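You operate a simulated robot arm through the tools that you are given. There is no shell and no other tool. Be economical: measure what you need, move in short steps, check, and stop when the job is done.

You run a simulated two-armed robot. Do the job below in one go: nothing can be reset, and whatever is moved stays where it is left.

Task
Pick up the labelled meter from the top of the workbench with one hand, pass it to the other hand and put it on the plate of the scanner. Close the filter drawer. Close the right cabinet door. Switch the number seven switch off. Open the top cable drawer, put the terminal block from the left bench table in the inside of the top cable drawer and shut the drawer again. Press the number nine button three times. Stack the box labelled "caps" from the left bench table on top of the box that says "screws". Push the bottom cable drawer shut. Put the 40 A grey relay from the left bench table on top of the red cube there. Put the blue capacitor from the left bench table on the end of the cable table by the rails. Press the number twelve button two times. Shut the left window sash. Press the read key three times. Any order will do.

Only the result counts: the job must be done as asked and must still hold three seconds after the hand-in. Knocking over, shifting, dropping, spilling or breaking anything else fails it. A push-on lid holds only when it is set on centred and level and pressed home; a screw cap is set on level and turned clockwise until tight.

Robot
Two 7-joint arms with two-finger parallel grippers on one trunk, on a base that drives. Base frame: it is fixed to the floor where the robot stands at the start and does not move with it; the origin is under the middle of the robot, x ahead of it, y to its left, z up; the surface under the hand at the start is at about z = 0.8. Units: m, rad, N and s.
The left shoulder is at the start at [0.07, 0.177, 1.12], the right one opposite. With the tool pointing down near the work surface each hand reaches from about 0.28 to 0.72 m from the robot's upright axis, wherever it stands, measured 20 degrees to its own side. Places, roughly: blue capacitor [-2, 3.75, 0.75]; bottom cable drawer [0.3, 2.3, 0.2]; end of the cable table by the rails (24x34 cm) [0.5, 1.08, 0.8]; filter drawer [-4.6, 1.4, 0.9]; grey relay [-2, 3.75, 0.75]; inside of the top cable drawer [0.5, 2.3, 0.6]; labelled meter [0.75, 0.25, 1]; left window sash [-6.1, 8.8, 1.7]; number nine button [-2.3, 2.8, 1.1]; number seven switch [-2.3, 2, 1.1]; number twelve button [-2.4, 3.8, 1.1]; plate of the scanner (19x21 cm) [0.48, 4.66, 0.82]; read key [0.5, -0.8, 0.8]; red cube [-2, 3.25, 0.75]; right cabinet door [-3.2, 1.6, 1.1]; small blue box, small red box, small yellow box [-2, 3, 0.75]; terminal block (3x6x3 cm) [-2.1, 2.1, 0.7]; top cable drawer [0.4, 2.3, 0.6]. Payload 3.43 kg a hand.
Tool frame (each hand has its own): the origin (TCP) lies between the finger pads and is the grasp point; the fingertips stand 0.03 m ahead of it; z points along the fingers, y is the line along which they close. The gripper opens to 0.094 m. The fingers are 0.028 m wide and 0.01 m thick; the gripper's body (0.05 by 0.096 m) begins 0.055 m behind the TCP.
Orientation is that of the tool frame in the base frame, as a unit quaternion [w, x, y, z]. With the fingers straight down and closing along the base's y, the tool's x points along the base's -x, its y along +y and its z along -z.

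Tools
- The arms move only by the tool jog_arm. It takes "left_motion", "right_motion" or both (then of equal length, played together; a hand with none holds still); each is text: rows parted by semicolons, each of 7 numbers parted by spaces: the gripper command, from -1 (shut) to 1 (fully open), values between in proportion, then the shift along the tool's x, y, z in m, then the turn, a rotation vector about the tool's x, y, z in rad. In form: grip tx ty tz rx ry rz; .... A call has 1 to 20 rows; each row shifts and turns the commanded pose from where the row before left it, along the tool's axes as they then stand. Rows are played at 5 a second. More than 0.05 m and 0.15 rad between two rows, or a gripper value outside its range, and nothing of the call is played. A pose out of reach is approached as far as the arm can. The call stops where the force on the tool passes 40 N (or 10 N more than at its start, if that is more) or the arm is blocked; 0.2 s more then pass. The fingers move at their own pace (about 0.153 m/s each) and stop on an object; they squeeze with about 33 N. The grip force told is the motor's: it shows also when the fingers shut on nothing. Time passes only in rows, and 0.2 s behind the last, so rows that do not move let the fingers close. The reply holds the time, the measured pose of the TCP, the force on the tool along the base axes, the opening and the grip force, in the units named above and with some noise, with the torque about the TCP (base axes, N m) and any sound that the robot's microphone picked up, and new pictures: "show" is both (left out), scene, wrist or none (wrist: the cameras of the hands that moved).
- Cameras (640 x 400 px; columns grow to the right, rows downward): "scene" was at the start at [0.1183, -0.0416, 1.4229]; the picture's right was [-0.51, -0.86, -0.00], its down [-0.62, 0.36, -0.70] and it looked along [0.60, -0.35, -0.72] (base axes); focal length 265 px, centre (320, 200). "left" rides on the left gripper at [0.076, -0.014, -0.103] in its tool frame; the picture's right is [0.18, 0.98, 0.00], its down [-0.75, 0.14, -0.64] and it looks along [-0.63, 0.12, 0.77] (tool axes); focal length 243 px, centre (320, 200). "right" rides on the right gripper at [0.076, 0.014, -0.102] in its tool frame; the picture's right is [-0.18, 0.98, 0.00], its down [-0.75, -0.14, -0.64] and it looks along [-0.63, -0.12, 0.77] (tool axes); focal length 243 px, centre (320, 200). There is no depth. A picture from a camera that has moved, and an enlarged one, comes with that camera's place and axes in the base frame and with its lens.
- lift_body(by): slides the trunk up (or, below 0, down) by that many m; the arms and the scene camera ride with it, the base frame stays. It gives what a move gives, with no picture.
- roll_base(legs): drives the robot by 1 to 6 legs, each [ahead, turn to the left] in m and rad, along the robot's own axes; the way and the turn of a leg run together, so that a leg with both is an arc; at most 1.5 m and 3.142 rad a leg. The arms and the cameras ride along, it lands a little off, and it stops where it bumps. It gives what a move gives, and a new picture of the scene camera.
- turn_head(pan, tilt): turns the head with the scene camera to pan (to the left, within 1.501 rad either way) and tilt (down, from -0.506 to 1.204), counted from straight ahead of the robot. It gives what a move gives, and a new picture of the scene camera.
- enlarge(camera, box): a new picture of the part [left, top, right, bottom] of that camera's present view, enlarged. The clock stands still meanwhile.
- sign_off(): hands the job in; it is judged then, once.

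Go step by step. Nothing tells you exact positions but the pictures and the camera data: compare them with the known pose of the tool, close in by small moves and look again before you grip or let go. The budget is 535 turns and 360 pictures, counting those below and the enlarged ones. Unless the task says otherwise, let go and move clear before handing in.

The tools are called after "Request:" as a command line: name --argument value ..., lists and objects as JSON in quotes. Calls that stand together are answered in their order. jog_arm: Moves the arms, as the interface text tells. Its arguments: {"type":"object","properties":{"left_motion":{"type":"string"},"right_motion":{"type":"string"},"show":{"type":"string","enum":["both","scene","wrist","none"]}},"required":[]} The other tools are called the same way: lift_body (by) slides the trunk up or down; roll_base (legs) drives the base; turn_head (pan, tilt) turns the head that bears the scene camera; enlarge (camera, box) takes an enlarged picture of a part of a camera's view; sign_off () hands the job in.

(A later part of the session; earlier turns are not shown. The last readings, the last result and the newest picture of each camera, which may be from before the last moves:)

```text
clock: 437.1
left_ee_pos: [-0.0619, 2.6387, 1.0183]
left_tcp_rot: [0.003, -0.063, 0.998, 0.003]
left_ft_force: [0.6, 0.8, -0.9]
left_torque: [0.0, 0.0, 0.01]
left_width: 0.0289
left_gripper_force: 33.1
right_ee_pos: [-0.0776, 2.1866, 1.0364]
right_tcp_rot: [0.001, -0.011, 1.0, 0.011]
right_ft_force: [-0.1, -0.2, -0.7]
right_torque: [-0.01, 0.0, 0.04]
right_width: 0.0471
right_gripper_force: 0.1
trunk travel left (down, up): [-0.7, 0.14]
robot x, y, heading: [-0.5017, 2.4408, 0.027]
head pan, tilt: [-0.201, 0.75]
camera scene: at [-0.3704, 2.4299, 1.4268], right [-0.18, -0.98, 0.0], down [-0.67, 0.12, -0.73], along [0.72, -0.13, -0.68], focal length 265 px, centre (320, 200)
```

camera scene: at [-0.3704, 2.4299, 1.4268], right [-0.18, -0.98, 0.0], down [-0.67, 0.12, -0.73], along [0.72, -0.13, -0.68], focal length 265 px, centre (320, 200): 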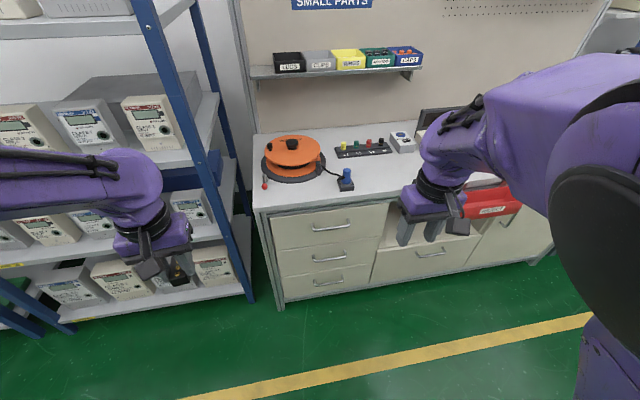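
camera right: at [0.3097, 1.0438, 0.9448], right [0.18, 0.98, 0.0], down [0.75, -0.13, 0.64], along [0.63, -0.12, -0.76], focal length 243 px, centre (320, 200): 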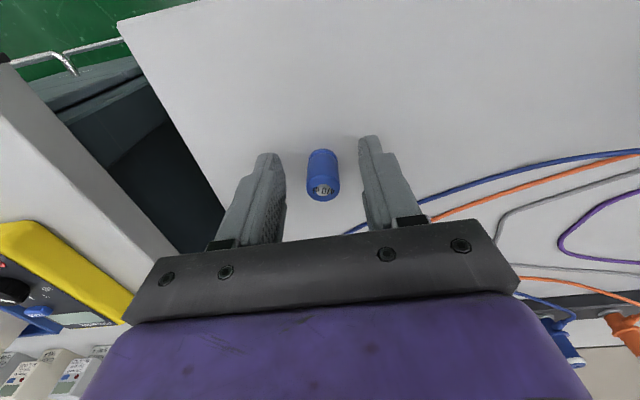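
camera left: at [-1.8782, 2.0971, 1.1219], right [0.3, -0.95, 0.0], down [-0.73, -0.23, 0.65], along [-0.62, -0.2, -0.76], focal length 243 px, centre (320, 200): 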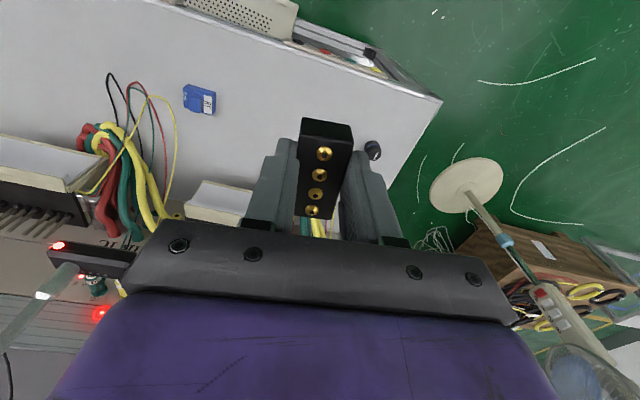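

The top drawer's handle bar is at about (0.28, 2.272, 0.664). I'll lower the trunk and point the right hand forward with the fingers closing vertically.

Request:
lift_body --by -0.38

Request:
jog_arm --right_motion "0 -0.04 0 0 0 0 0; 0 -0.04 0 0 0 0 0; 0 -0.03 0 0 0 0 0; 0 0 0 0 0 -0.15 0; 0 0 0 0 0 -0.15 0; 0 0 0 0 0 -0.15 0; 0 0 0 0 0 -0.15 0; 0 0 0 0 0 -0.15 0; 0 0 0 0 0 -0.15 0; 0 0 0 0 0 -0.15 0; 0 0 0 0 0 -0.15 0; 0 0 0 0 0 -0.15 0; 0 0 0 0 0 -0.15 0; 0 0 0 0 0 -0.07 0; 0 0 0 0 0 0 0" --show "scene"

Request:
jog_arm --right_motion "0 0 0 0 0 0 -0.15; 0 0 0 0 0 0 -0.15; 0 0 0 0 0 0 -0.15; 0 0 0 0 0 0 -0.15; 0 0 0 0 0 0 -0.15; 0 0 0 0 0 0 -0.15; 0 0 0 0 0 0 -0.15; 0 0 0 0 0 0 -0.15; 0 0 0 0 0 0 -0.15; 0 0 0 0 0 0 -0.15; 0 0 0 0 0 0 -0.07; 0 0 0 0 0 0 0"

```text
clock: 440.8
left_ee_pos: [-0.0628, 2.6384, 0.639]
left_tcp_rot: [0.003, -0.064, 0.998, 0.002]
left_ft_force: [0.9, 0.7, -0.9]
left_torque: [-0.01, 0.02, -0.03]
left_width: 0.0291
left_gripper_force: 32.9
right_ee_pos: [-0.0773, 2.1878, 0.6549]
right_tcp_rot: [0.001, -0.011, 1.0, 0.012]
right_ft_force: [-0.8, -0.4, 0.6]
right_torque: [0.0, -0.04, -0.02]
right_width: 0.0471
right_gripper_force: 0.1
trunk travel left (down, up): [-0.32, 0.52]
robot x, y, heading: [-0.5041, 2.4466, 0.027]
head pan, tilt: [-0.201, 0.75]
```

```text
clock: 444.0
left_ee_pos: [-0.0631, 2.6388, 0.639]
left_tcp_rot: [0.003, -0.063, 0.998, 0.001]
left_ft_force: [-0.9, -0.8, -1.5]
left_torque: [0.03, 0.02, 0.01]
left_width: 0.029
left_gripper_force: 32.4
right_ee_pos: [0.0356, 2.1904, 0.6539]
right_tcp_rot: [0.707, -0.002, 0.707, 0.014]
right_ft_force: [0.1, -0.4, -1.1]
right_torque: [-0.01, 0.03, -0.04]
right_width: 0.0472
right_gripper_force: 0.0
right hand out of reach, approached as far as the arm can: row 8
trunk travel left (down, up): [-0.32, 0.52]
robot x, y, heading: [-0.5014, 2.444, 0.025]
head pan, tilt: [-0.201, 0.75]
camera scene: at [-0.3705, 2.43, 1.0468], right [-0.17, -0.98, 0.0], down [-0.67, 0.12, -0.73], along [0.72, -0.13, -0.68], focal length 265 px, centre (320, 200)
```

scene: 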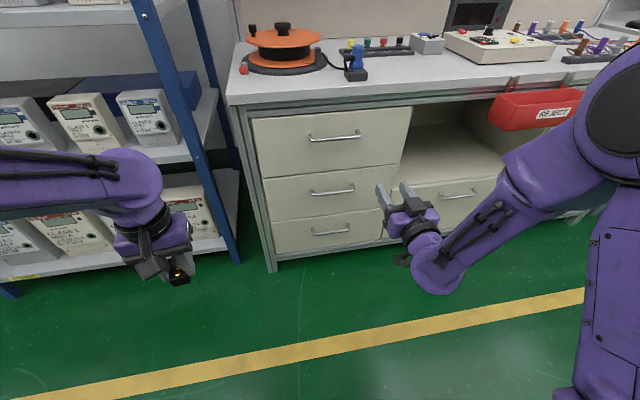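

```text
clock: 446.6
left_ee_pos: [-0.063, 2.6376, 0.6385]
left_tcp_rot: [0.004, -0.063, 0.998, 0.002]
left_ft_force: [0.9, 0.0, -1.0]
left_torque: [0.02, 0.01, 0.02]
left_width: 0.0288
left_gripper_force: 33.1
right_ee_pos: [0.0345, 2.1761, 0.6538]
right_tcp_rot: [0.515, -0.474, 0.523, -0.486]
right_ft_force: [-0.6, -0.4, -0.9]
right_torque: [0.02, -0.04, 0.0]
right_width: 0.0468
right_gripper_force: 0.0
trunk travel left (down, up): [-0.32, 0.52]
robot x, y, heading: [-0.499, 2.4426, 0.024]
head pan, tilt: [-0.201, 0.75]
camera scene: at [-0.3705, 2.4301, 1.0468], right [-0.17, -0.98, 0.0], down [-0.67, 0.12, -0.73], along [0.72, -0.13, -0.68], focal length 265 px, centre (320, 200)
camera right: at [-0.07, 2.1033, 0.6343], right [0.01, 0.26, -0.97], down [-0.63, 0.75, 0.2], along [0.78, 0.6, 0.17], focal length 243 px, centre (320, 200)
```

scene: 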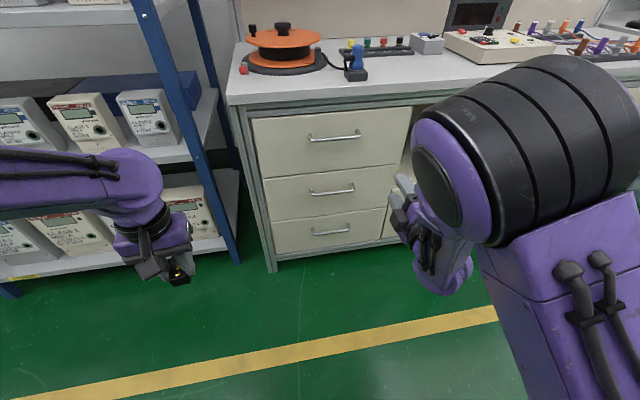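
right: 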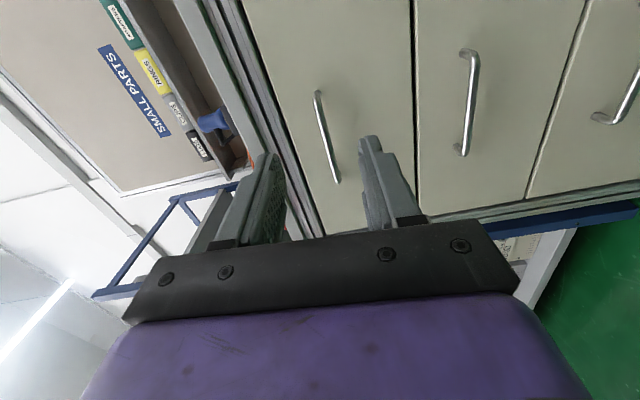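

The handle shows at about (0.28, 2.262, 0.668), between my fingers in height. I'll close in to a staging point.

Request:
jog_arm --right_motion "0 0 0 0 0 0 -0.078; 0.3 -0.0183 -0.002 0.033 0 0 0; 0.3 -0.0183 -0.002 0.033 0 0 0; 0.3 -0.0183 -0.002 0.033 0 0 0; 0.3 -0.0183 -0.002 0.033 0 0 0; 0.3 -0.0183 -0.002 0.033 0 0 0; 0.3 0 0 0 0 0 0"

```text
clock: 448.2
left_ee_pos: [-0.0635, 2.639, 0.639]
left_tcp_rot: [0.003, -0.063, 0.998, 0.002]
left_ft_force: [0.6, -0.3, -0.7]
left_torque: [-0.03, 0.02, 0.02]
left_width: 0.0291
left_gripper_force: 32.7
right_ee_pos: [0.2012, 2.2697, 0.6578]
right_tcp_rot: [-0.491, 0.506, -0.495, 0.508]
right_ft_force: [-0.2, 0.2, 0.2]
right_torque: [0.0, 0.01, -0.02]
right_width: 0.0612
right_gripper_force: 0.1
trunk travel left (down, up): [-0.32, 0.52]
robot x, y, heading: [-0.5022, 2.4424, 0.025]
head pan, tilt: [-0.201, 0.75]
camera scene: at [-0.3705, 2.43, 1.0468], right [-0.17, -0.98, 0.0], down [-0.67, 0.12, -0.73], along [0.72, -0.13, -0.68], focal length 265 px, centre (320, 200)
camera right: at [0.0968, 2.1945, 0.6474], right [0.0, 0.16, -0.99], down [-0.64, 0.76, 0.12], along [0.77, 0.63, 0.1], focal length 243 px, centre (320, 200)
```

scene: 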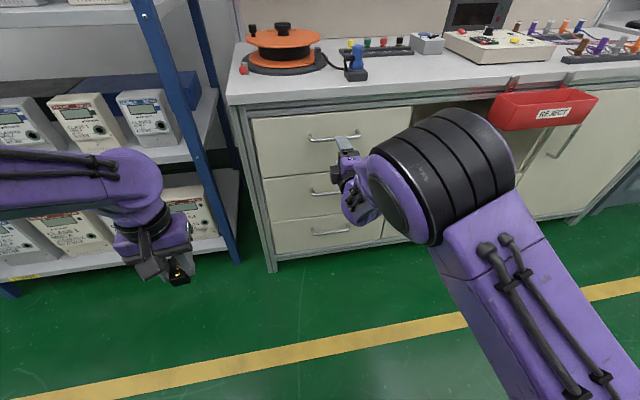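
right: 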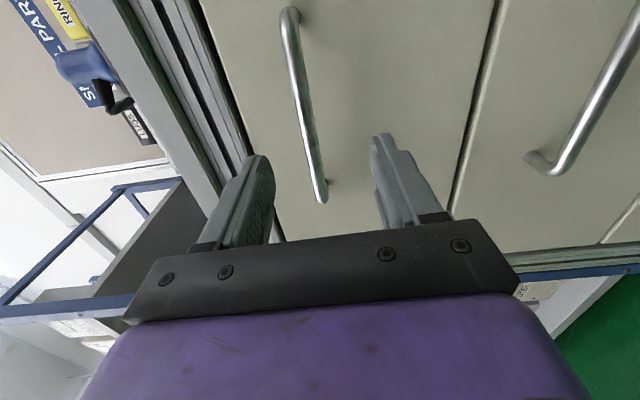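

Request:
jog_arm --right_motion "0.3 0 -0.009 0.02 0 0 0; 0.3 0 0 0.02 0 0 0; 0.3 0 0 0.01 0 0 0; 0.3 0 0 0 0 0 0" --show "wrist"

```text
clock: 449.2
left_ee_pos: [-0.0622, 2.6396, 0.6385]
left_tcp_rot: [0.003, -0.063, 0.998, 0.002]
left_ft_force: [-0.1, -0.3, -0.9]
left_torque: [-0.01, 0.01, 0.02]
left_width: 0.0289
left_gripper_force: 32.5
right_ee_pos: [0.2488, 2.2793, 0.667]
right_tcp_rot: [-0.489, 0.515, -0.486, 0.51]
right_ft_force: [-0.4, 0.3, -1.0]
right_torque: [-0.01, -0.01, 0.02]
right_width: 0.0614
right_gripper_force: 0.1
trunk travel left (down, up): [-0.32, 0.52]
robot x, y, heading: [-0.5022, 2.4399, 0.023]
head pan, tilt: [-0.201, 0.75]
camera right: at [0.1464, 2.2015, 0.658], right [0.0, 0.14, -0.99], down [-0.65, 0.75, 0.1], along [0.76, 0.64, 0.09], focal length 243 px, centre (320, 200)
```

right: 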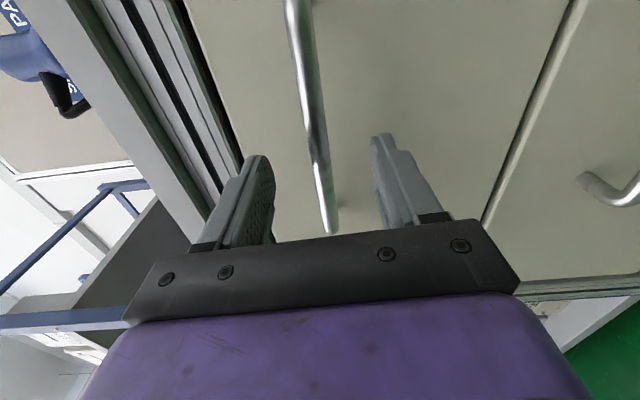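

Request:
jog_arm --right_motion "0.3 0 0 0.01 0 0 0; 0.3 0 0 0.01 0 0 0; 0.3 0 0 0 0 0 0; -1 0 0 0 0 0 0; -1 0 0 0 0 0 0; -1 0 0 0 0 0 0" --show "wrist"

```text
clock: 450.6
left_ee_pos: [-0.0615, 2.6377, 0.6384]
left_tcp_rot: [0.002, -0.063, 0.998, 0.003]
left_ft_force: [0.1, 0.3, -0.3]
left_torque: [0.02, 0.03, 0.01]
left_width: 0.0294
left_gripper_force: 33.2
right_ee_pos: [0.2689, 2.2859, 0.6656]
right_tcp_rot: [-0.49, 0.519, -0.481, 0.509]
right_ft_force: [-0.3, -1.8, -2.3]
right_torque: [1.13, 0.0, -0.32]
right_width: 0.0169
right_gripper_force: 44.8
trunk travel left (down, up): [-0.32, 0.52]
robot x, y, heading: [-0.5014, 2.4455, 0.029]
head pan, tilt: [-0.201, 0.75]
camera right: at [0.1668, 2.2073, 0.6577], right [0.0, 0.13, -0.99], down [-0.66, 0.75, 0.1], along [0.75, 0.65, 0.08], focal length 243 px, centre (320, 200)
```

right: 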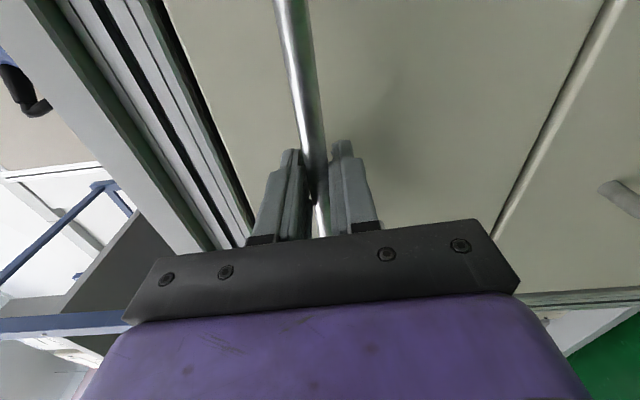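

The handle is gripped. I'll pull the drawer out about 20 cm.

Request:
jog_arm --right_motion "-1 0 0 -0.02 0 0 0; -1 0 0 -0.025 0 0 0; -1 0 0 -0.025 0 0 0; -1 0 0 -0.025 0 0 0; -1 0 0 -0.025 0 0 0; -1 0 0 -0.025 0 0 0; -1 0 0 -0.025 0 0 0; -1 0 0 -0.025 0 0 0; -1 0 0 0 0 0 0"

```text
clock: 451.2
left_ee_pos: [-0.0638, 2.6413, 0.639]
left_tcp_rot: [0.003, -0.063, 0.998, 0.001]
left_ft_force: [0.1, 0.2, -0.9]
left_torque: [0.0, 0.0, 0.0]
left_width: 0.029
left_gripper_force: 32.8
right_ee_pos: [0.237, 2.2813, 0.6649]
right_tcp_rot: [-0.492, 0.514, -0.485, 0.508]
right_ft_force: [2.5, 16.6, 11.3]
right_torque: [1.41, -0.14, 1.11]
right_width: 0.0125
right_gripper_force: 45.3
trunk travel left (down, up): [-0.32, 0.52]
robot x, y, heading: [-0.5008, 2.4445, 0.034]
head pan, tilt: [-0.201, 0.75]
stopped in row 2 (right hand): the force on the tool passed its limit at 46 N (the readings are from after the stop); the commanded pose is now the measured one
camera scene: at [-0.3711, 2.4331, 1.047], right [-0.16, -0.99, 0.0], down [-0.67, 0.11, -0.73], along [0.72, -0.12, -0.68], focal length 265 px, centre (320, 200)
camera right: at [0.1356, 2.2036, 0.6562], right [0.0, 0.14, -0.99], down [-0.65, 0.75, 0.11], along [0.76, 0.65, 0.09], focal length 243 px, centre (320, 200)
```

scene: 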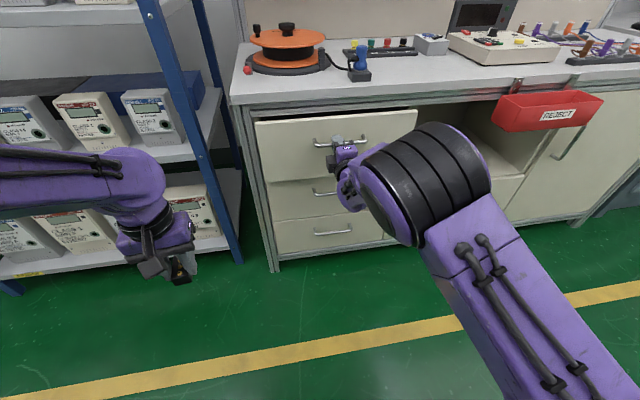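
right: 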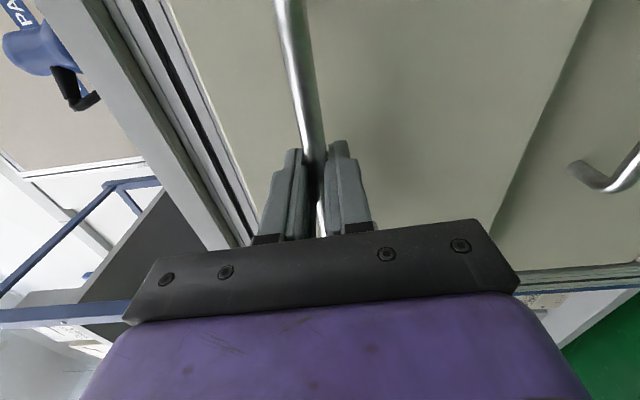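

The drawer has started to open. I'll continue more slowly.

Request:
jog_arm --right_motion "-1 0 0 -0.01 0 0 0; -1 0 0 -0.01 0 0 0; -1 0 0 -0.01 0 0 0; -1 0 0 -0.01 0 0 0; -1 0 0 -0.01 0 0 0; -1 0 0 -0.01 0 0 0; -1 0 0 -0.01 0 0 0; -1 0 0 -0.01 0 0 0; -1 0 0 0 0 0 0" --show "wrist"

```text
clock: 451.5
left_ee_pos: [-0.0645, 2.6418, 0.6393]
left_tcp_rot: [0.003, -0.066, 0.998, 0.001]
left_ft_force: [0.6, 0.6, -0.9]
left_torque: [0.02, 0.08, 0.0]
left_width: 0.0291
left_gripper_force: 32.5
right_ee_pos: [0.235, 2.2815, 0.6669]
right_tcp_rot: [-0.497, 0.51, -0.486, 0.507]
right_ft_force: [1.2, 18.1, 10.7]
right_torque: [1.43, -0.16, 0.45]
right_width: 0.0127
right_gripper_force: 44.5
trunk travel left (down, up): [-0.32, 0.52]
robot x, y, heading: [-0.5014, 2.4431, 0.037]
head pan, tilt: [-0.201, 0.75]
stopped in row 1 (right hand): the force on the tool passed its limit at 50 N (the readings are from after the stop); the commanded pose is now the measured one
camera right: at [0.1336, 2.2027, 0.6551], right [0.0, 0.15, -0.99], down [-0.65, 0.75, 0.11], along [0.76, 0.65, 0.1], focal length 243 px, centre (320, 200)
```

right: 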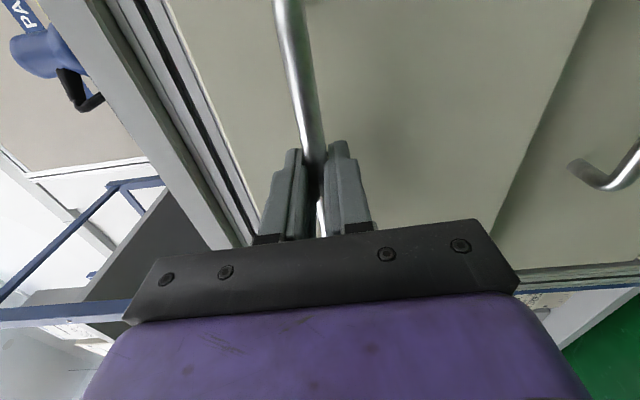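

Side forces have built up. I'll reopen and regrip to relax, then pull using the base.

Request:
jog_arm --right_motion "-0.3 0 0 0 0 0 0; -0.3 0 0 0.008 0 0 0; -0.3 0 0 0 0 0 0; -1 0 0 0 0 0 0; -1 0 0 0 0 0 0; -1 0 0 0 0 0 0" --show "none"

Request:
roll_base --legs '[[-0.06, 0]]'

```text
clock: 452.9
left_ee_pos: [-0.0652, 2.6403, 0.6416]
left_tcp_rot: [0.005, -0.065, 0.998, 0.002]
left_ft_force: [0.4, -1.1, -0.5]
left_torque: [0.03, 0.01, 0.0]
left_width: 0.029
left_gripper_force: 32.5
right_ee_pos: [0.2432, 2.2773, 0.6654]
right_tcp_rot: [-0.494, 0.51, -0.487, 0.509]
right_ft_force: [1.3, -0.7, 15.1]
right_torque: [1.06, 0.0, -0.21]
right_width: 0.017
right_gripper_force: 45.2
trunk travel left (down, up): [-0.32, 0.52]
robot x, y, heading: [-0.4977, 2.4452, 0.039]
head pan, tilt: [-0.201, 0.75]
```

```text
clock: 453.9
left_ee_pos: [-0.1256, 2.6381, 0.6403]
left_tcp_rot: [0.005, -0.064, 0.998, 0.002]
left_ft_force: [-0.8, 0.4, -0.6]
left_torque: [-0.01, 0.01, -0.04]
left_width: 0.029
left_gripper_force: 33.1
right_ee_pos: [0.1817, 2.2784, 0.6656]
right_tcp_rot: [-0.494, 0.511, -0.486, 0.508]
right_ft_force: [-2.4, 7.1, 17.6]
right_torque: [1.01, -0.01, 0.48]
right_width: 0.0168
right_gripper_force: 45.0
trunk travel left (down, up): [-0.32, 0.52]
robot x, y, heading: [-0.5621, 2.4379, 0.035]
head pan, tilt: [-0.201, 0.75]
camera scene: at [-0.4335, 2.4306, 1.0473], right [-0.16, -0.99, 0.0], down [-0.67, 0.11, -0.73], along [0.72, -0.12, -0.68], focal length 265 px, centre (320, 200)
```

scene: 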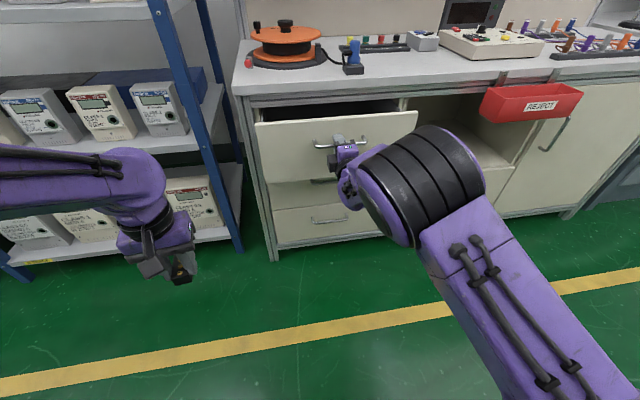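

The base pull works. I'll pull another 12 cm.

Request:
roll_base --legs '[[-0.12, -0.01]]'

```text
clock: 455.1
left_ee_pos: [-0.2421, 2.6326, 0.6399]
left_tcp_rot: [0.004, -0.06, 0.998, 0.0]
left_ft_force: [-0.4, 0.0, -0.6]
left_torque: [0.02, 0.01, 0.02]
left_width: 0.029
left_gripper_force: 32.8
right_ee_pos: [0.0614, 2.2703, 0.6662]
right_tcp_rot: [-0.492, 0.51, -0.487, 0.511]
right_ft_force: [-2.1, 34.1, 11.1]
right_torque: [1.0, -0.02, 0.32]
right_width: 0.0168
right_gripper_force: 45.0
trunk travel left (down, up): [-0.32, 0.52]
robot x, y, heading: [-0.6805, 2.4389, 0.034]
head pan, tilt: [-0.201, 0.75]
camera scene: at [-0.5522, 2.4288, 1.0472], right [-0.17, -0.99, 0.0], down [-0.67, 0.11, -0.73], along [0.72, -0.13, -0.68], focal length 265 px, centre (320, 200)
```

scene: 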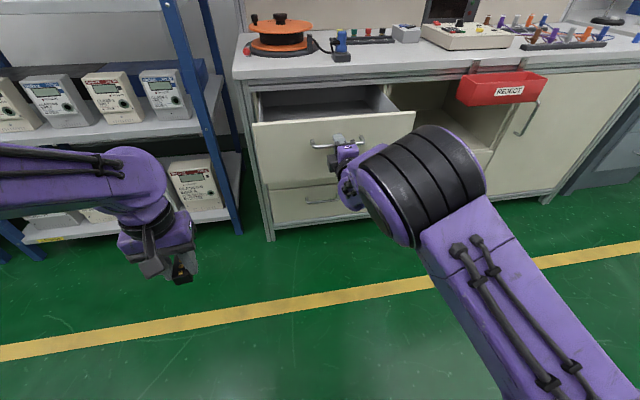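

The drawer is open about 20 cm. I'll release the handle, back off, and return the right hand to a downward pose.

Request:
jog_arm --right_motion "0.2 0 0 0 0 0 0; 0.4 0 0 0 0 0 0; 0.4 0 0 -0.03 0 0 0; 0.4 0 0 -0.04 0 0 0; 0.4 0 0 -0.03 0 0 0; 0.4 0 0 0 0 0 0" --show "none"

Request:
roll_base --legs '[[-0.15, 0]]'

Request:
jog_arm --right_motion "0 0 0 0 0 0 0.15; 0 0 0 0 0 0 0.15; 0 0 0 0 0 0 0.15; 0 0 0 0 0 0 0.15; 0 0 0 0 0 0 0.15; 0 0 0 0 0 0 0.15; 0 0 0 0 0 0 0.15; 0 0 0 0 0 0 0.15; 0 0 0 0 0 0 0.15; 0 0 0 0 0 0 0.15; 0 0 0 0 0 0 0.07; 0 0 0 0 0 0 0" --show "none"

Request:
jog_arm --right_motion "0 0 0 0 0 0.15 0; 0 0 0 0 0 0.15 0; 0 0 0 0 0 0.15 0; 0 0 0 0 0 0.15 0; 0 0 0 0 0 0.15 0; 0 0 0 0 0 0.15 0; 0 0 0 0 0 0.15 0; 0 0 0 0 0 0.15 0; 0 0 0 0 0 0.15 0; 0 0 0 0 0 0.15 0; 0 0 0 0 0 0.07 0; 0 0 0 0 0 0 0" --show "scene"

```text
clock: 456.3
left_ee_pos: [-0.241, 2.6304, 0.6388]
left_tcp_rot: [0.003, -0.061, 0.998, 0.002]
left_ft_force: [0.2, 0.0, -0.5]
left_torque: [0.0, -0.02, 0.0]
left_width: 0.0292
left_gripper_force: 33.2
right_ee_pos: [-0.0514, 2.2484, 0.5657]
right_tcp_rot: [0.442, -0.54, 0.543, -0.467]
right_ft_force: [0.5, 0.4, 0.3]
right_torque: [-0.02, -0.01, 0.02]
right_width: 0.0657
right_gripper_force: 0.2
trunk travel left (down, up): [-0.32, 0.52]
robot x, y, heading: [-0.6809, 2.4378, 0.029]
head pan, tilt: [-0.201, 0.75]
stopped in row 6 (right hand): the arm was blocked; the commanded pose is now the measured one
```

```text
clock: 457.7
left_ee_pos: [-0.3895, 2.6243, 0.6399]
left_tcp_rot: [0.004, -0.06, 0.998, 0.002]
left_ft_force: [-0.1, -0.1, -0.3]
left_torque: [0.01, -0.01, 0.0]
left_width: 0.0291
left_gripper_force: 32.7
right_ee_pos: [-0.2007, 2.2434, 0.5671]
right_tcp_rot: [0.444, -0.539, 0.542, -0.468]
right_ft_force: [-1.0, 0.4, 1.0]
right_torque: [0.04, 0.04, 0.02]
right_width: 0.0656
right_gripper_force: 0.0
trunk travel left (down, up): [-0.32, 0.52]
robot x, y, heading: [-0.8257, 2.4324, 0.033]
head pan, tilt: [-0.201, 0.75]
camera scene: at [-0.7, 2.4199, 1.0469], right [-0.17, -0.99, 0.0], down [-0.67, 0.12, -0.73], along [0.72, -0.12, -0.68], focal length 265 px, centre (320, 200)
```

scene: 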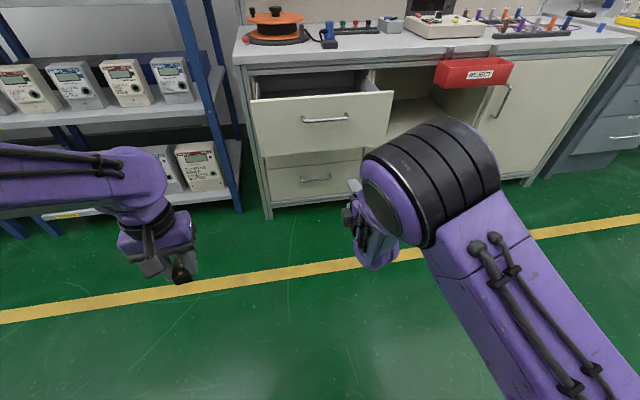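

```text
clock: 460.3
left_ee_pos: [-0.3901, 2.6258, 0.6392]
left_tcp_rot: [0.003, -0.06, 0.998, 0.003]
left_ft_force: [0.0, 0.3, -0.3]
left_torque: [0.0, 0.02, -0.03]
left_width: 0.0292
left_gripper_force: 33.1
right_ee_pos: [-0.2007, 2.2442, 0.5666]
right_tcp_rot: [0.644, 0.001, 0.765, -0.017]
right_ft_force: [-0.5, -0.2, -0.2]
right_torque: [0.01, -0.02, -0.04]
right_width: 0.0469
right_gripper_force: 0.0
trunk travel left (down, up): [-0.32, 0.52]
robot x, y, heading: [-0.8301, 2.4309, 0.032]
head pan, tilt: [-0.201, 0.75]
```

```text
clock: 462.9
left_ee_pos: [-0.3901, 2.6244, 0.6382]
left_tcp_rot: [0.004, -0.06, 0.998, 0.001]
left_ft_force: [1.0, 0.0, -0.8]
left_torque: [-0.06, 0.03, 0.01]
left_width: 0.029
left_gripper_force: 33.1
right_ee_pos: [-0.2015, 2.2436, 0.5678]
right_tcp_rot: [-0.085, 0.013, 0.996, -0.012]
right_ft_force: [-1.1, 0.1, -0.4]
right_torque: [0.03, -0.04, 0.03]
right_width: 0.0471
right_gripper_force: 0.0
trunk travel left (down, up): [-0.32, 0.52]
robot x, y, heading: [-0.8335, 2.4308, 0.029]
head pan, tilt: [-0.201, 0.75]
camera scene: at [-0.6993, 2.4199, 1.0468], right [-0.17, -0.99, 0.0], down [-0.67, 0.12, -0.73], along [0.72, -0.12, -0.68], focal length 265 px, centre (320, 200)
```

scene: 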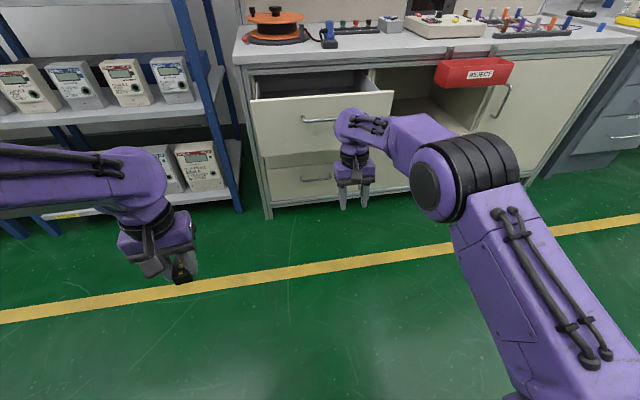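

Request:
lift_body --by 0.25

Request:
jog_arm --right_motion "0 0.02 0 -0.03 -0.012 -0.085 -0.013; 0 0.02 0 -0.03 -0.012 -0.085 -0.013; 0 0.02 -0.02 -0.03 0 0 0; 0 0 -0.03 -0.03 0 0 0; 0 0 0 0 0 0 0" --show "none"

Request:
roll_base --legs '[[0, -1.6], [0.33, 0], [0, 1.571], [0.3, 0]]'

Request:
turn_head --pan 0.15 --tilt 0.75

```text
clock: 465.5
left_ee_pos: [-0.3899, 2.6246, 0.8888]
left_tcp_rot: [0.003, -0.06, 0.998, 0.002]
left_ft_force: [-0.4, 0.0, -0.7]
left_torque: [0.01, 0.01, 0.02]
left_width: 0.0287
left_gripper_force: 33.2
right_ee_pos: [-0.2003, 2.245, 0.8167]
right_tcp_rot: [-0.086, 0.015, 0.996, -0.012]
right_ft_force: [-1.3, 0.7, 0.5]
right_torque: [-0.01, 0.01, 0.01]
right_width: 0.0473
right_gripper_force: 0.1
trunk travel left (down, up): [-0.57, 0.27]
robot x, y, heading: [-0.8283, 2.4295, 0.031]
head pan, tilt: [-0.201, 0.75]
```

```text
clock: 466.7
left_ee_pos: [-0.39, 2.6247, 0.8889]
left_tcp_rot: [0.004, -0.06, 0.998, 0.002]
left_ft_force: [-0.2, 0.3, -0.5]
left_torque: [-0.02, 0.02, 0.01]
left_width: 0.0289
left_gripper_force: 33.0
right_ee_pos: [-0.2517, 2.1959, 0.9409]
right_tcp_rot: [0.0, 0.0, 1.0, 0.0]
right_ft_force: [1.3, -0.7, -0.3]
right_torque: [-0.02, 0.01, -0.03]
right_width: 0.0473
right_gripper_force: 0.1
trunk travel left (down, up): [-0.57, 0.27]
robot x, y, heading: [-0.828, 2.4307, 0.031]
head pan, tilt: [-0.201, 0.75]
```

```text
clock: 478.0
left_ee_pos: [-0.0722, 2.279, 0.8886]
left_tcp_rot: [0.003, -0.043, 0.999, 0.002]
left_ft_force: [0.5, 0.5, -1.5]
left_torque: [-0.01, 0.0, -0.02]
left_width: 0.029
left_gripper_force: 33.4
right_ee_pos: [0.0507, 1.8439, 0.9403]
right_tcp_rot: [0.0, 0.018, 1.0, 0.001]
right_ft_force: [0.8, 0.0, -0.3]
right_torque: [-0.01, -0.02, 0.02]
right_width: 0.047
right_gripper_force: 0.0
trunk travel left (down, up): [-0.57, 0.27]
robot x, y, heading: [-0.52, 2.0986, -0.005]
head pan, tilt: [-0.201, 0.75]
camera scene: at [-0.3879, 2.084, 1.2968], right [-0.2, -0.98, 0.0], down [-0.67, 0.14, -0.73], along [0.72, -0.15, -0.68], focal length 265 px, centre (320, 200)
```

scene: 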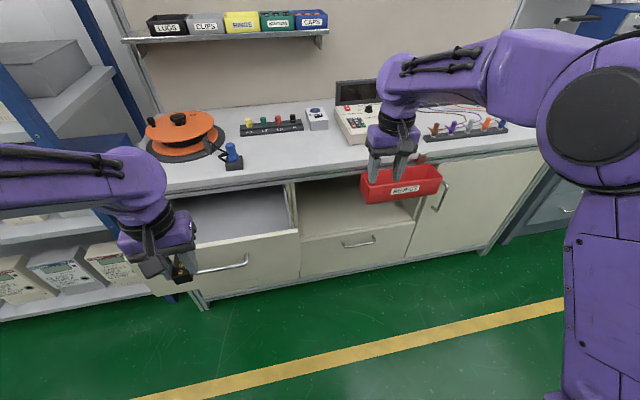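

```text
clock: 478.9
left_ee_pos: [-0.0733, 2.2784, 0.8884]
left_tcp_rot: [0.004, -0.042, 0.999, 0.002]
left_ft_force: [-0.1, -0.4, -0.9]
left_torque: [-0.01, 0.01, -0.01]
left_width: 0.029
left_gripper_force: 32.5
right_ee_pos: [0.0506, 1.8434, 0.941]
right_tcp_rot: [0.001, 0.019, 1.0, -0.001]
right_ft_force: [0.2, -0.7, 1.1]
right_torque: [0.02, -0.01, -0.01]
right_width: 0.0471
right_gripper_force: 0.1
trunk travel left (down, up): [-0.57, 0.27]
robot x, y, heading: [-0.5154, 2.1024, -0.004]
head pan, tilt: [0.15, 0.75]
camera scene: at [-0.3878, 2.1128, 1.2968], right [0.15, -0.99, 0.0], down [-0.67, -0.1, -0.73], along [0.72, 0.11, -0.68], focal length 265 px, centre (320, 200)
```

scene: 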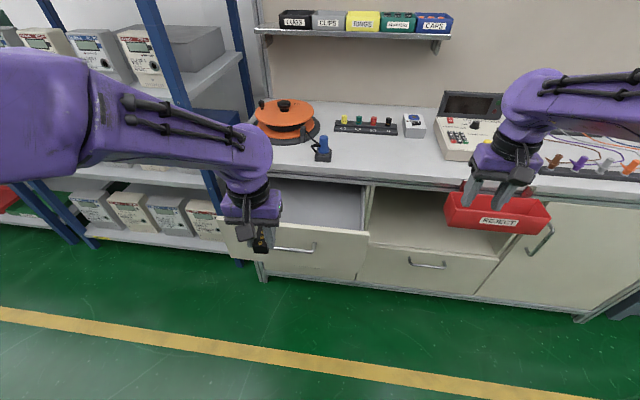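

I'll drive forward a little and bring the block above the open drawer.

Request:
roll_base --legs '[[0.08, 0]]'

Request:
jog_arm --left_motion "-1 -0.04 0 0 0 0 0; -1 -0.04 0 0 0 0 0; -1 -0.04 0 0 0 0 0; -1 -0.03 0 0 0 0 0; -1 0 0 0 0 0 0"

```text
clock: 479.9
left_ee_pos: [0.0078, 2.2795, 0.8885]
left_tcp_rot: [0.002, -0.044, 0.999, 0.001]
left_ft_force: [1.3, 0.0, -2.2]
left_torque: [0.05, 0.05, 0.01]
left_width: 0.029
left_gripper_force: 32.8
right_ee_pos: [0.1321, 1.8448, 0.9403]
right_tcp_rot: [0.0, 0.018, 1.0, 0.001]
right_ft_force: [-0.5, 0.1, -0.3]
right_torque: [0.01, 0.0, -0.02]
right_width: 0.047
right_gripper_force: 0.1
trunk travel left (down, up): [-0.57, 0.27]
robot x, y, heading: [-0.4388, 2.099, -0.004]
head pan, tilt: [0.15, 0.75]
camera scene: at [-0.3057, 2.1128, 1.2967], right [0.15, -0.99, 0.0], down [-0.68, -0.1, -0.73], along [0.72, 0.11, -0.68], focal length 265 px, centre (320, 200)
```

scene: 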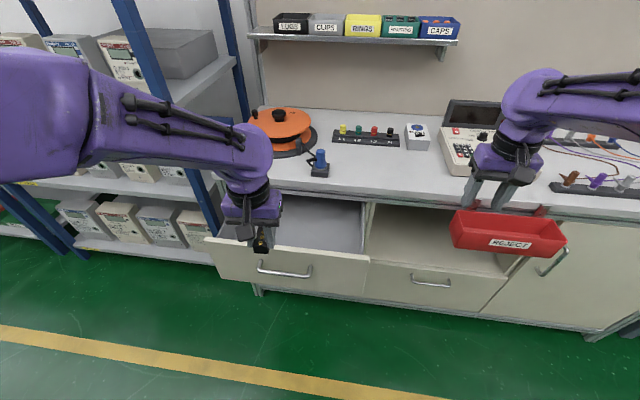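

```text
clock: 481.1
left_ee_pos: [0.1575, 2.291, 0.8916]
left_tcp_rot: [0.003, -0.044, 0.999, 0.003]
left_ft_force: [-0.5, -0.6, -0.5]
left_torque: [-0.01, 0.02, -0.02]
left_width: 0.029
left_gripper_force: 33.3
right_ee_pos: [0.1309, 1.8453, 0.9415]
right_tcp_rot: [0.001, 0.018, 1.0, 0.0]
right_ft_force: [-0.3, 0.6, -0.2]
right_torque: [-0.01, -0.02, -0.04]
right_width: 0.047
right_gripper_force: 0.1
trunk travel left (down, up): [-0.57, 0.27]
robot x, y, heading: [-0.4384, 2.1033, -0.004]
head pan, tilt: [0.15, 0.75]
camera scene: at [-0.3075, 2.1127, 1.2969], right [0.15, -0.99, 0.0], down [-0.67, -0.1, -0.73], along [0.72, 0.11, -0.68], focal length 265 px, centre (320, 200)
camera left: at [0.0822, 2.27, 0.9943], right [-0.27, 0.96, 0.0], down [0.73, 0.2, 0.65], along [0.62, 0.18, -0.76], focal length 243 px, centre (320, 200)
```

scene: 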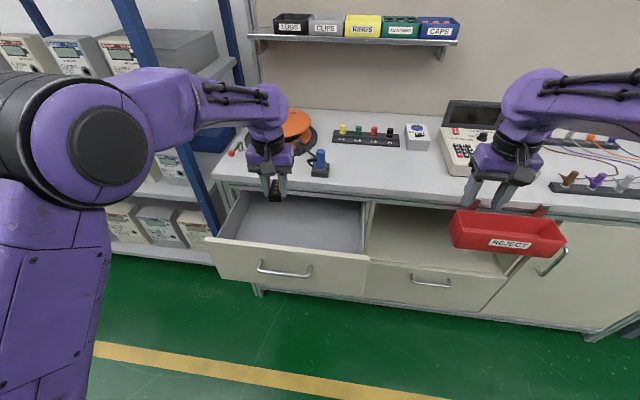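
left: 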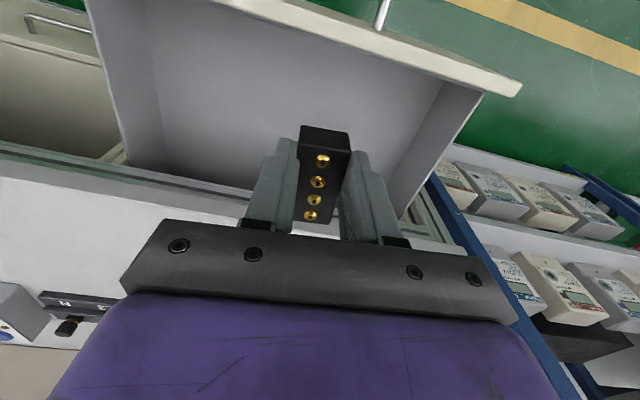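

The drawer opening spans about x 0.115–0.27. I'll centre the block at x ≈ 0.185 and lower it in.

Request:
jog_arm --left_motion "-1 -0.027 0 0 0 0 0; -1 0 0 0.04 0 0 0; -1 0 0 0.04 0 0 0; -1 0 0 0.04 0 0 0; -1 0 0 0.04 0 0 0; -1 0 0 0 0 0 0"

```text
clock: 482.5
left_ee_pos: [0.1834, 2.2982, 0.7321]
left_tcp_rot: [0.003, -0.043, 0.999, 0.002]
left_ft_force: [-1.0, -0.2, -0.8]
left_torque: [0.0, 0.03, -0.03]
left_width: 0.029
left_gripper_force: 32.8
right_ee_pos: [0.1311, 1.8454, 0.941]
right_tcp_rot: [0.001, 0.018, 1.0, 0.0]
right_ft_force: [0.7, 0.0, -0.3]
right_torque: [-0.02, -0.01, 0.0]
right_width: 0.0467
right_gripper_force: 0.1
trunk travel left (down, up): [-0.57, 0.27]
robot x, y, heading: [-0.4354, 2.0969, -0.002]
head pan, tilt: [0.15, 0.75]
camera scene: at [-0.3072, 2.1127, 1.2969], right [0.15, -0.99, 0.0], down [-0.67, -0.1, -0.73], along [0.72, 0.11, -0.68], focal length 265 px, centre (320, 200)
camera left: at [0.1092, 2.2771, 0.8332], right [-0.27, 0.96, 0.0], down [0.73, 0.2, 0.65], along [0.62, 0.18, -0.76], focal length 243 px, centre (320, 200)
```

scene: 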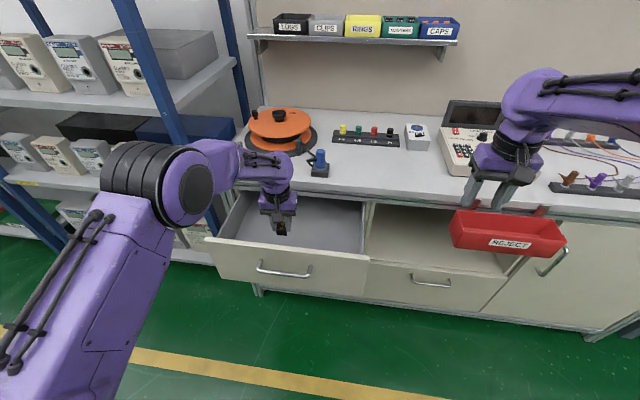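
left: 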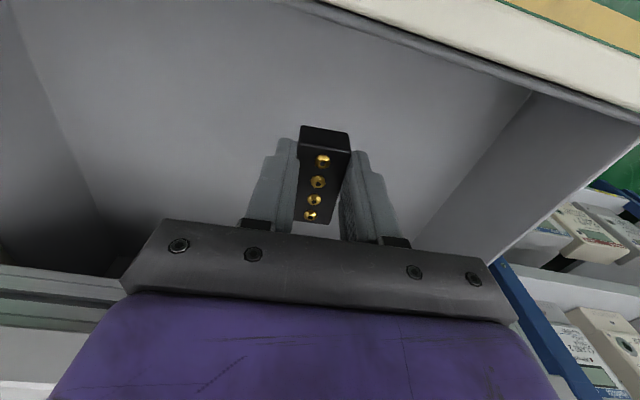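

Request:
jog_arm --left_motion "-1 0.005 0 0.02 0 0 0; -1 0 0 0.02 0 0 0; -1 0 0 0.02 0 0 0; -1 0 0 0.015 0 0 0; -1 0 0 0 0 0 0" --show "wrist"

```text
clock: 483.7
left_ee_pos: [0.1804, 2.2953, 0.6566]
left_tcp_rot: [0.004, -0.044, 0.999, 0.002]
left_ft_force: [0.3, -1.0, -0.3]
left_torque: [0.01, -0.03, -0.02]
left_width: 0.0291
left_gripper_force: 32.8
right_ee_pos: [0.1311, 1.8448, 0.9412]
right_tcp_rot: [0.0, 0.018, 1.0, -0.001]
right_ft_force: [0.4, 0.0, -0.2]
right_torque: [0.0, -0.02, -0.02]
right_width: 0.0467
right_gripper_force: 0.1
trunk travel left (down, up): [-0.57, 0.27]
robot x, y, heading: [-0.4341, 2.0995, -0.003]
head pan, tilt: [0.15, 0.75]
camera left: at [0.1054, 2.2741, 0.7588], right [-0.27, 0.96, 0.0], down [0.73, 0.2, 0.65], along [0.62, 0.18, -0.76], focal length 243 px, centre (320, 200)
```

left: 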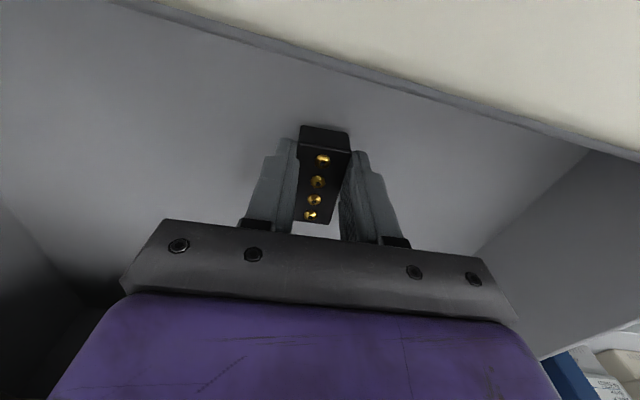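

The wrist camera would come down onto the drawer front. I'll raise the hand, turn it 90° so the camera is to the side, and lower again.

Request:
jog_arm --left_motion "-1 0 0 -0.04 0 0 0; -1 0 0 -0.04 0 0 0; -1 0 0 -0.04 0 0 0; -1 0 0 -0.04 0 0 0; -1 0 0 0 0 0 0.15; -1 0 0 0 0 0 0.15; -1 0 0 0 0 0 0.15; -1 0 0 0 0 0 0.15; -1 0 0 0 0 0 0.15; -1 0 0 0 0 0 0.15; -1 0 0 0 0 0 0.15; -1 0 0 0 0 0 0.15; -1 0 0 0 0 0 0.15; -1 0 0 0 0 0 0.15; -1 0 0 0 0 0 0.15; -1 0 0 0 0 0 0"

```text
clock: 487.1
left_ee_pos: [0.1801, 2.294, 0.8152]
left_tcp_rot: [0.001, 0.704, 0.71, 0.004]
left_ft_force: [-0.2, 0.3, 0.5]
left_torque: [0.05, 0.01, 0.02]
left_width: 0.0291
left_gripper_force: 33.0
right_ee_pos: [0.1324, 1.8456, 0.9402]
right_tcp_rot: [0.001, 0.018, 1.0, 0.0]
right_ft_force: [-0.2, 0.1, 0.0]
right_torque: [0.03, 0.02, -0.02]
right_width: 0.0472
right_gripper_force: 0.1
trunk travel left (down, up): [-0.57, 0.27]
robot x, y, heading: [-0.436, 2.1003, -0.001]
head pan, tilt: [0.15, 0.75]
camera scene: at [-0.3067, 2.1127, 1.2968], right [0.15, -0.99, 0.0], down [-0.67, -0.1, -0.73], along [0.72, 0.11, -0.68], focal length 265 px, centre (320, 200)
camera left: at [0.1646, 2.3695, 0.9193], right [0.98, 0.19, 0.01], down [0.14, -0.76, 0.64], along [0.13, -0.63, -0.77], focal length 243 px, centre (320, 200)
```

scene: 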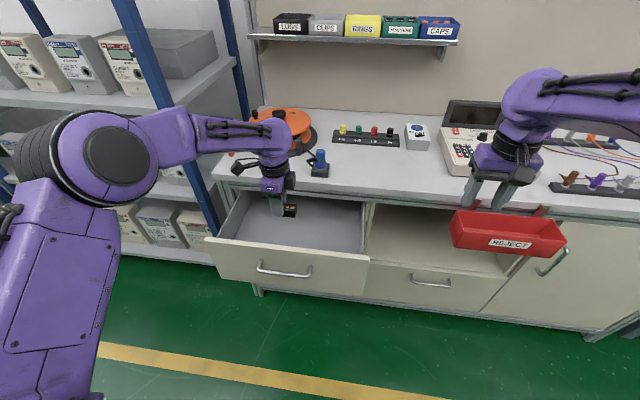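
left: 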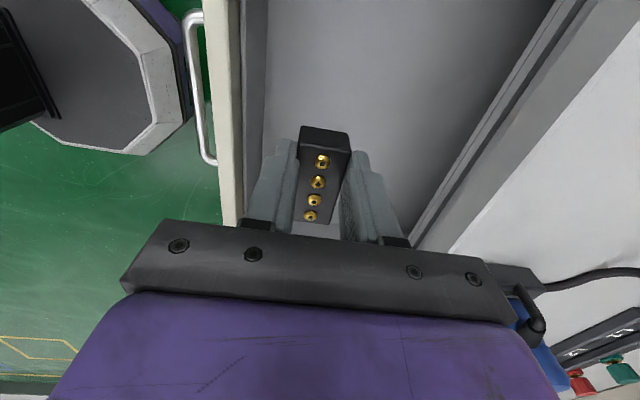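

Good clearance now. Lowering into the drawer.

Request:
jog_arm --left_motion "-1 0 0.01 0.03 0 0 0; -1 0 0 0.04 0 0 0; -1 0 0 0.04 0 0 0; -1 0 0 0.04 0 0 0; -1 0 0 0.025 0 0 0; -1 0 0 0 0 0 0" --show "wrist"

```text
clock: 488.5
left_ee_pos: [0.1905, 2.2955, 0.6449]
left_tcp_rot: [0.002, 0.704, 0.711, 0.007]
left_ft_force: [1.7, 1.7, 27.0]
left_torque: [0.04, 0.11, 0.01]
left_width: 0.0298
left_gripper_force: 33.1
right_ee_pos: [0.13, 1.8439, 0.9445]
right_tcp_rot: [0.002, 0.017, 1.0, 0.0]
right_ft_force: [0.3, 0.5, -0.1]
right_torque: [-0.01, -0.05, 0.04]
right_width: 0.047
right_gripper_force: 0.0
trunk travel left (down, up): [-0.57, 0.27]
robot x, y, heading: [-0.4409, 2.0994, -0.005]
head pan, tilt: [0.15, 0.75]
camera left: at [0.1747, 2.3703, 0.748], right [0.98, 0.19, 0.02], down [0.14, -0.76, 0.64], along [0.14, -0.63, -0.77], focal length 243 px, centre (320, 200)
```

left: 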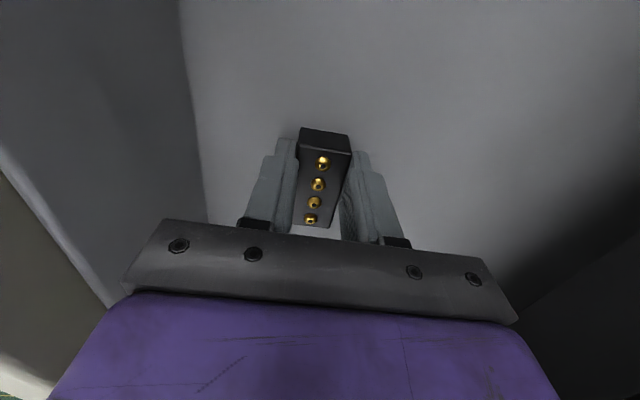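

The block touches the drawer floor. I'll ease up and release.

Request:
jog_arm --left_motion "-1 0 0 -0.002 0 0 0; -0.4 0 0 0 0 0 0; -0.1 0 0 0 0 0 0; 0 0 0 0 0 0 0; 0 0 0 -0.02 0 0 0; 0 0 0 -0.04 0 0 0; 0 0 0 -0.05 0 0 0; 0 0 0 -0.05 0 0 0; 0 0 0 -0.05 0 0 0; 0 0 0 0 0 0 0" --show "wrist"

```text
clock: 490.7
left_ee_pos: [0.1896, 2.2939, 0.8517]
left_tcp_rot: [0.0, 0.704, 0.71, 0.003]
left_ft_force: [0.1, 0.2, -0.4]
left_torque: [-0.04, 0.02, 0.05]
left_width: 0.0471
left_gripper_force: 0.2
right_ee_pos: [0.1332, 1.8459, 0.94]
right_tcp_rot: [0.0, 0.018, 1.0, 0.001]
right_ft_force: [0.4, -0.3, 0.2]
right_torque: [0.01, 0.01, -0.01]
right_width: 0.047
right_gripper_force: 0.0
trunk travel left (down, up): [-0.57, 0.27]
robot x, y, heading: [-0.4358, 2.1008, -0.008]
head pan, tilt: [0.15, 0.75]
camera left: at [0.1742, 2.37, 0.9554], right [0.98, 0.19, 0.01], down [0.14, -0.76, 0.64], along [0.13, -0.63, -0.77], focal length 243 px, centre (320, 200)
```

left: 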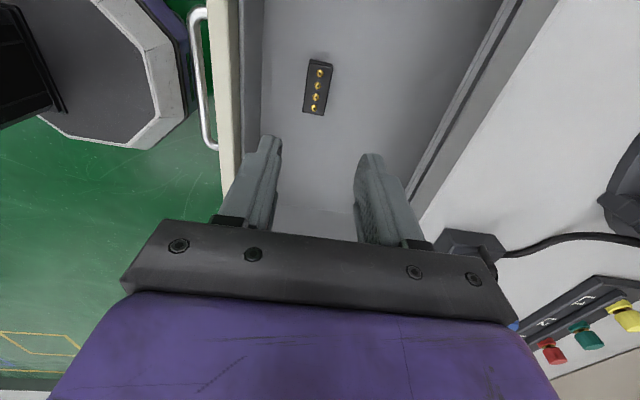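

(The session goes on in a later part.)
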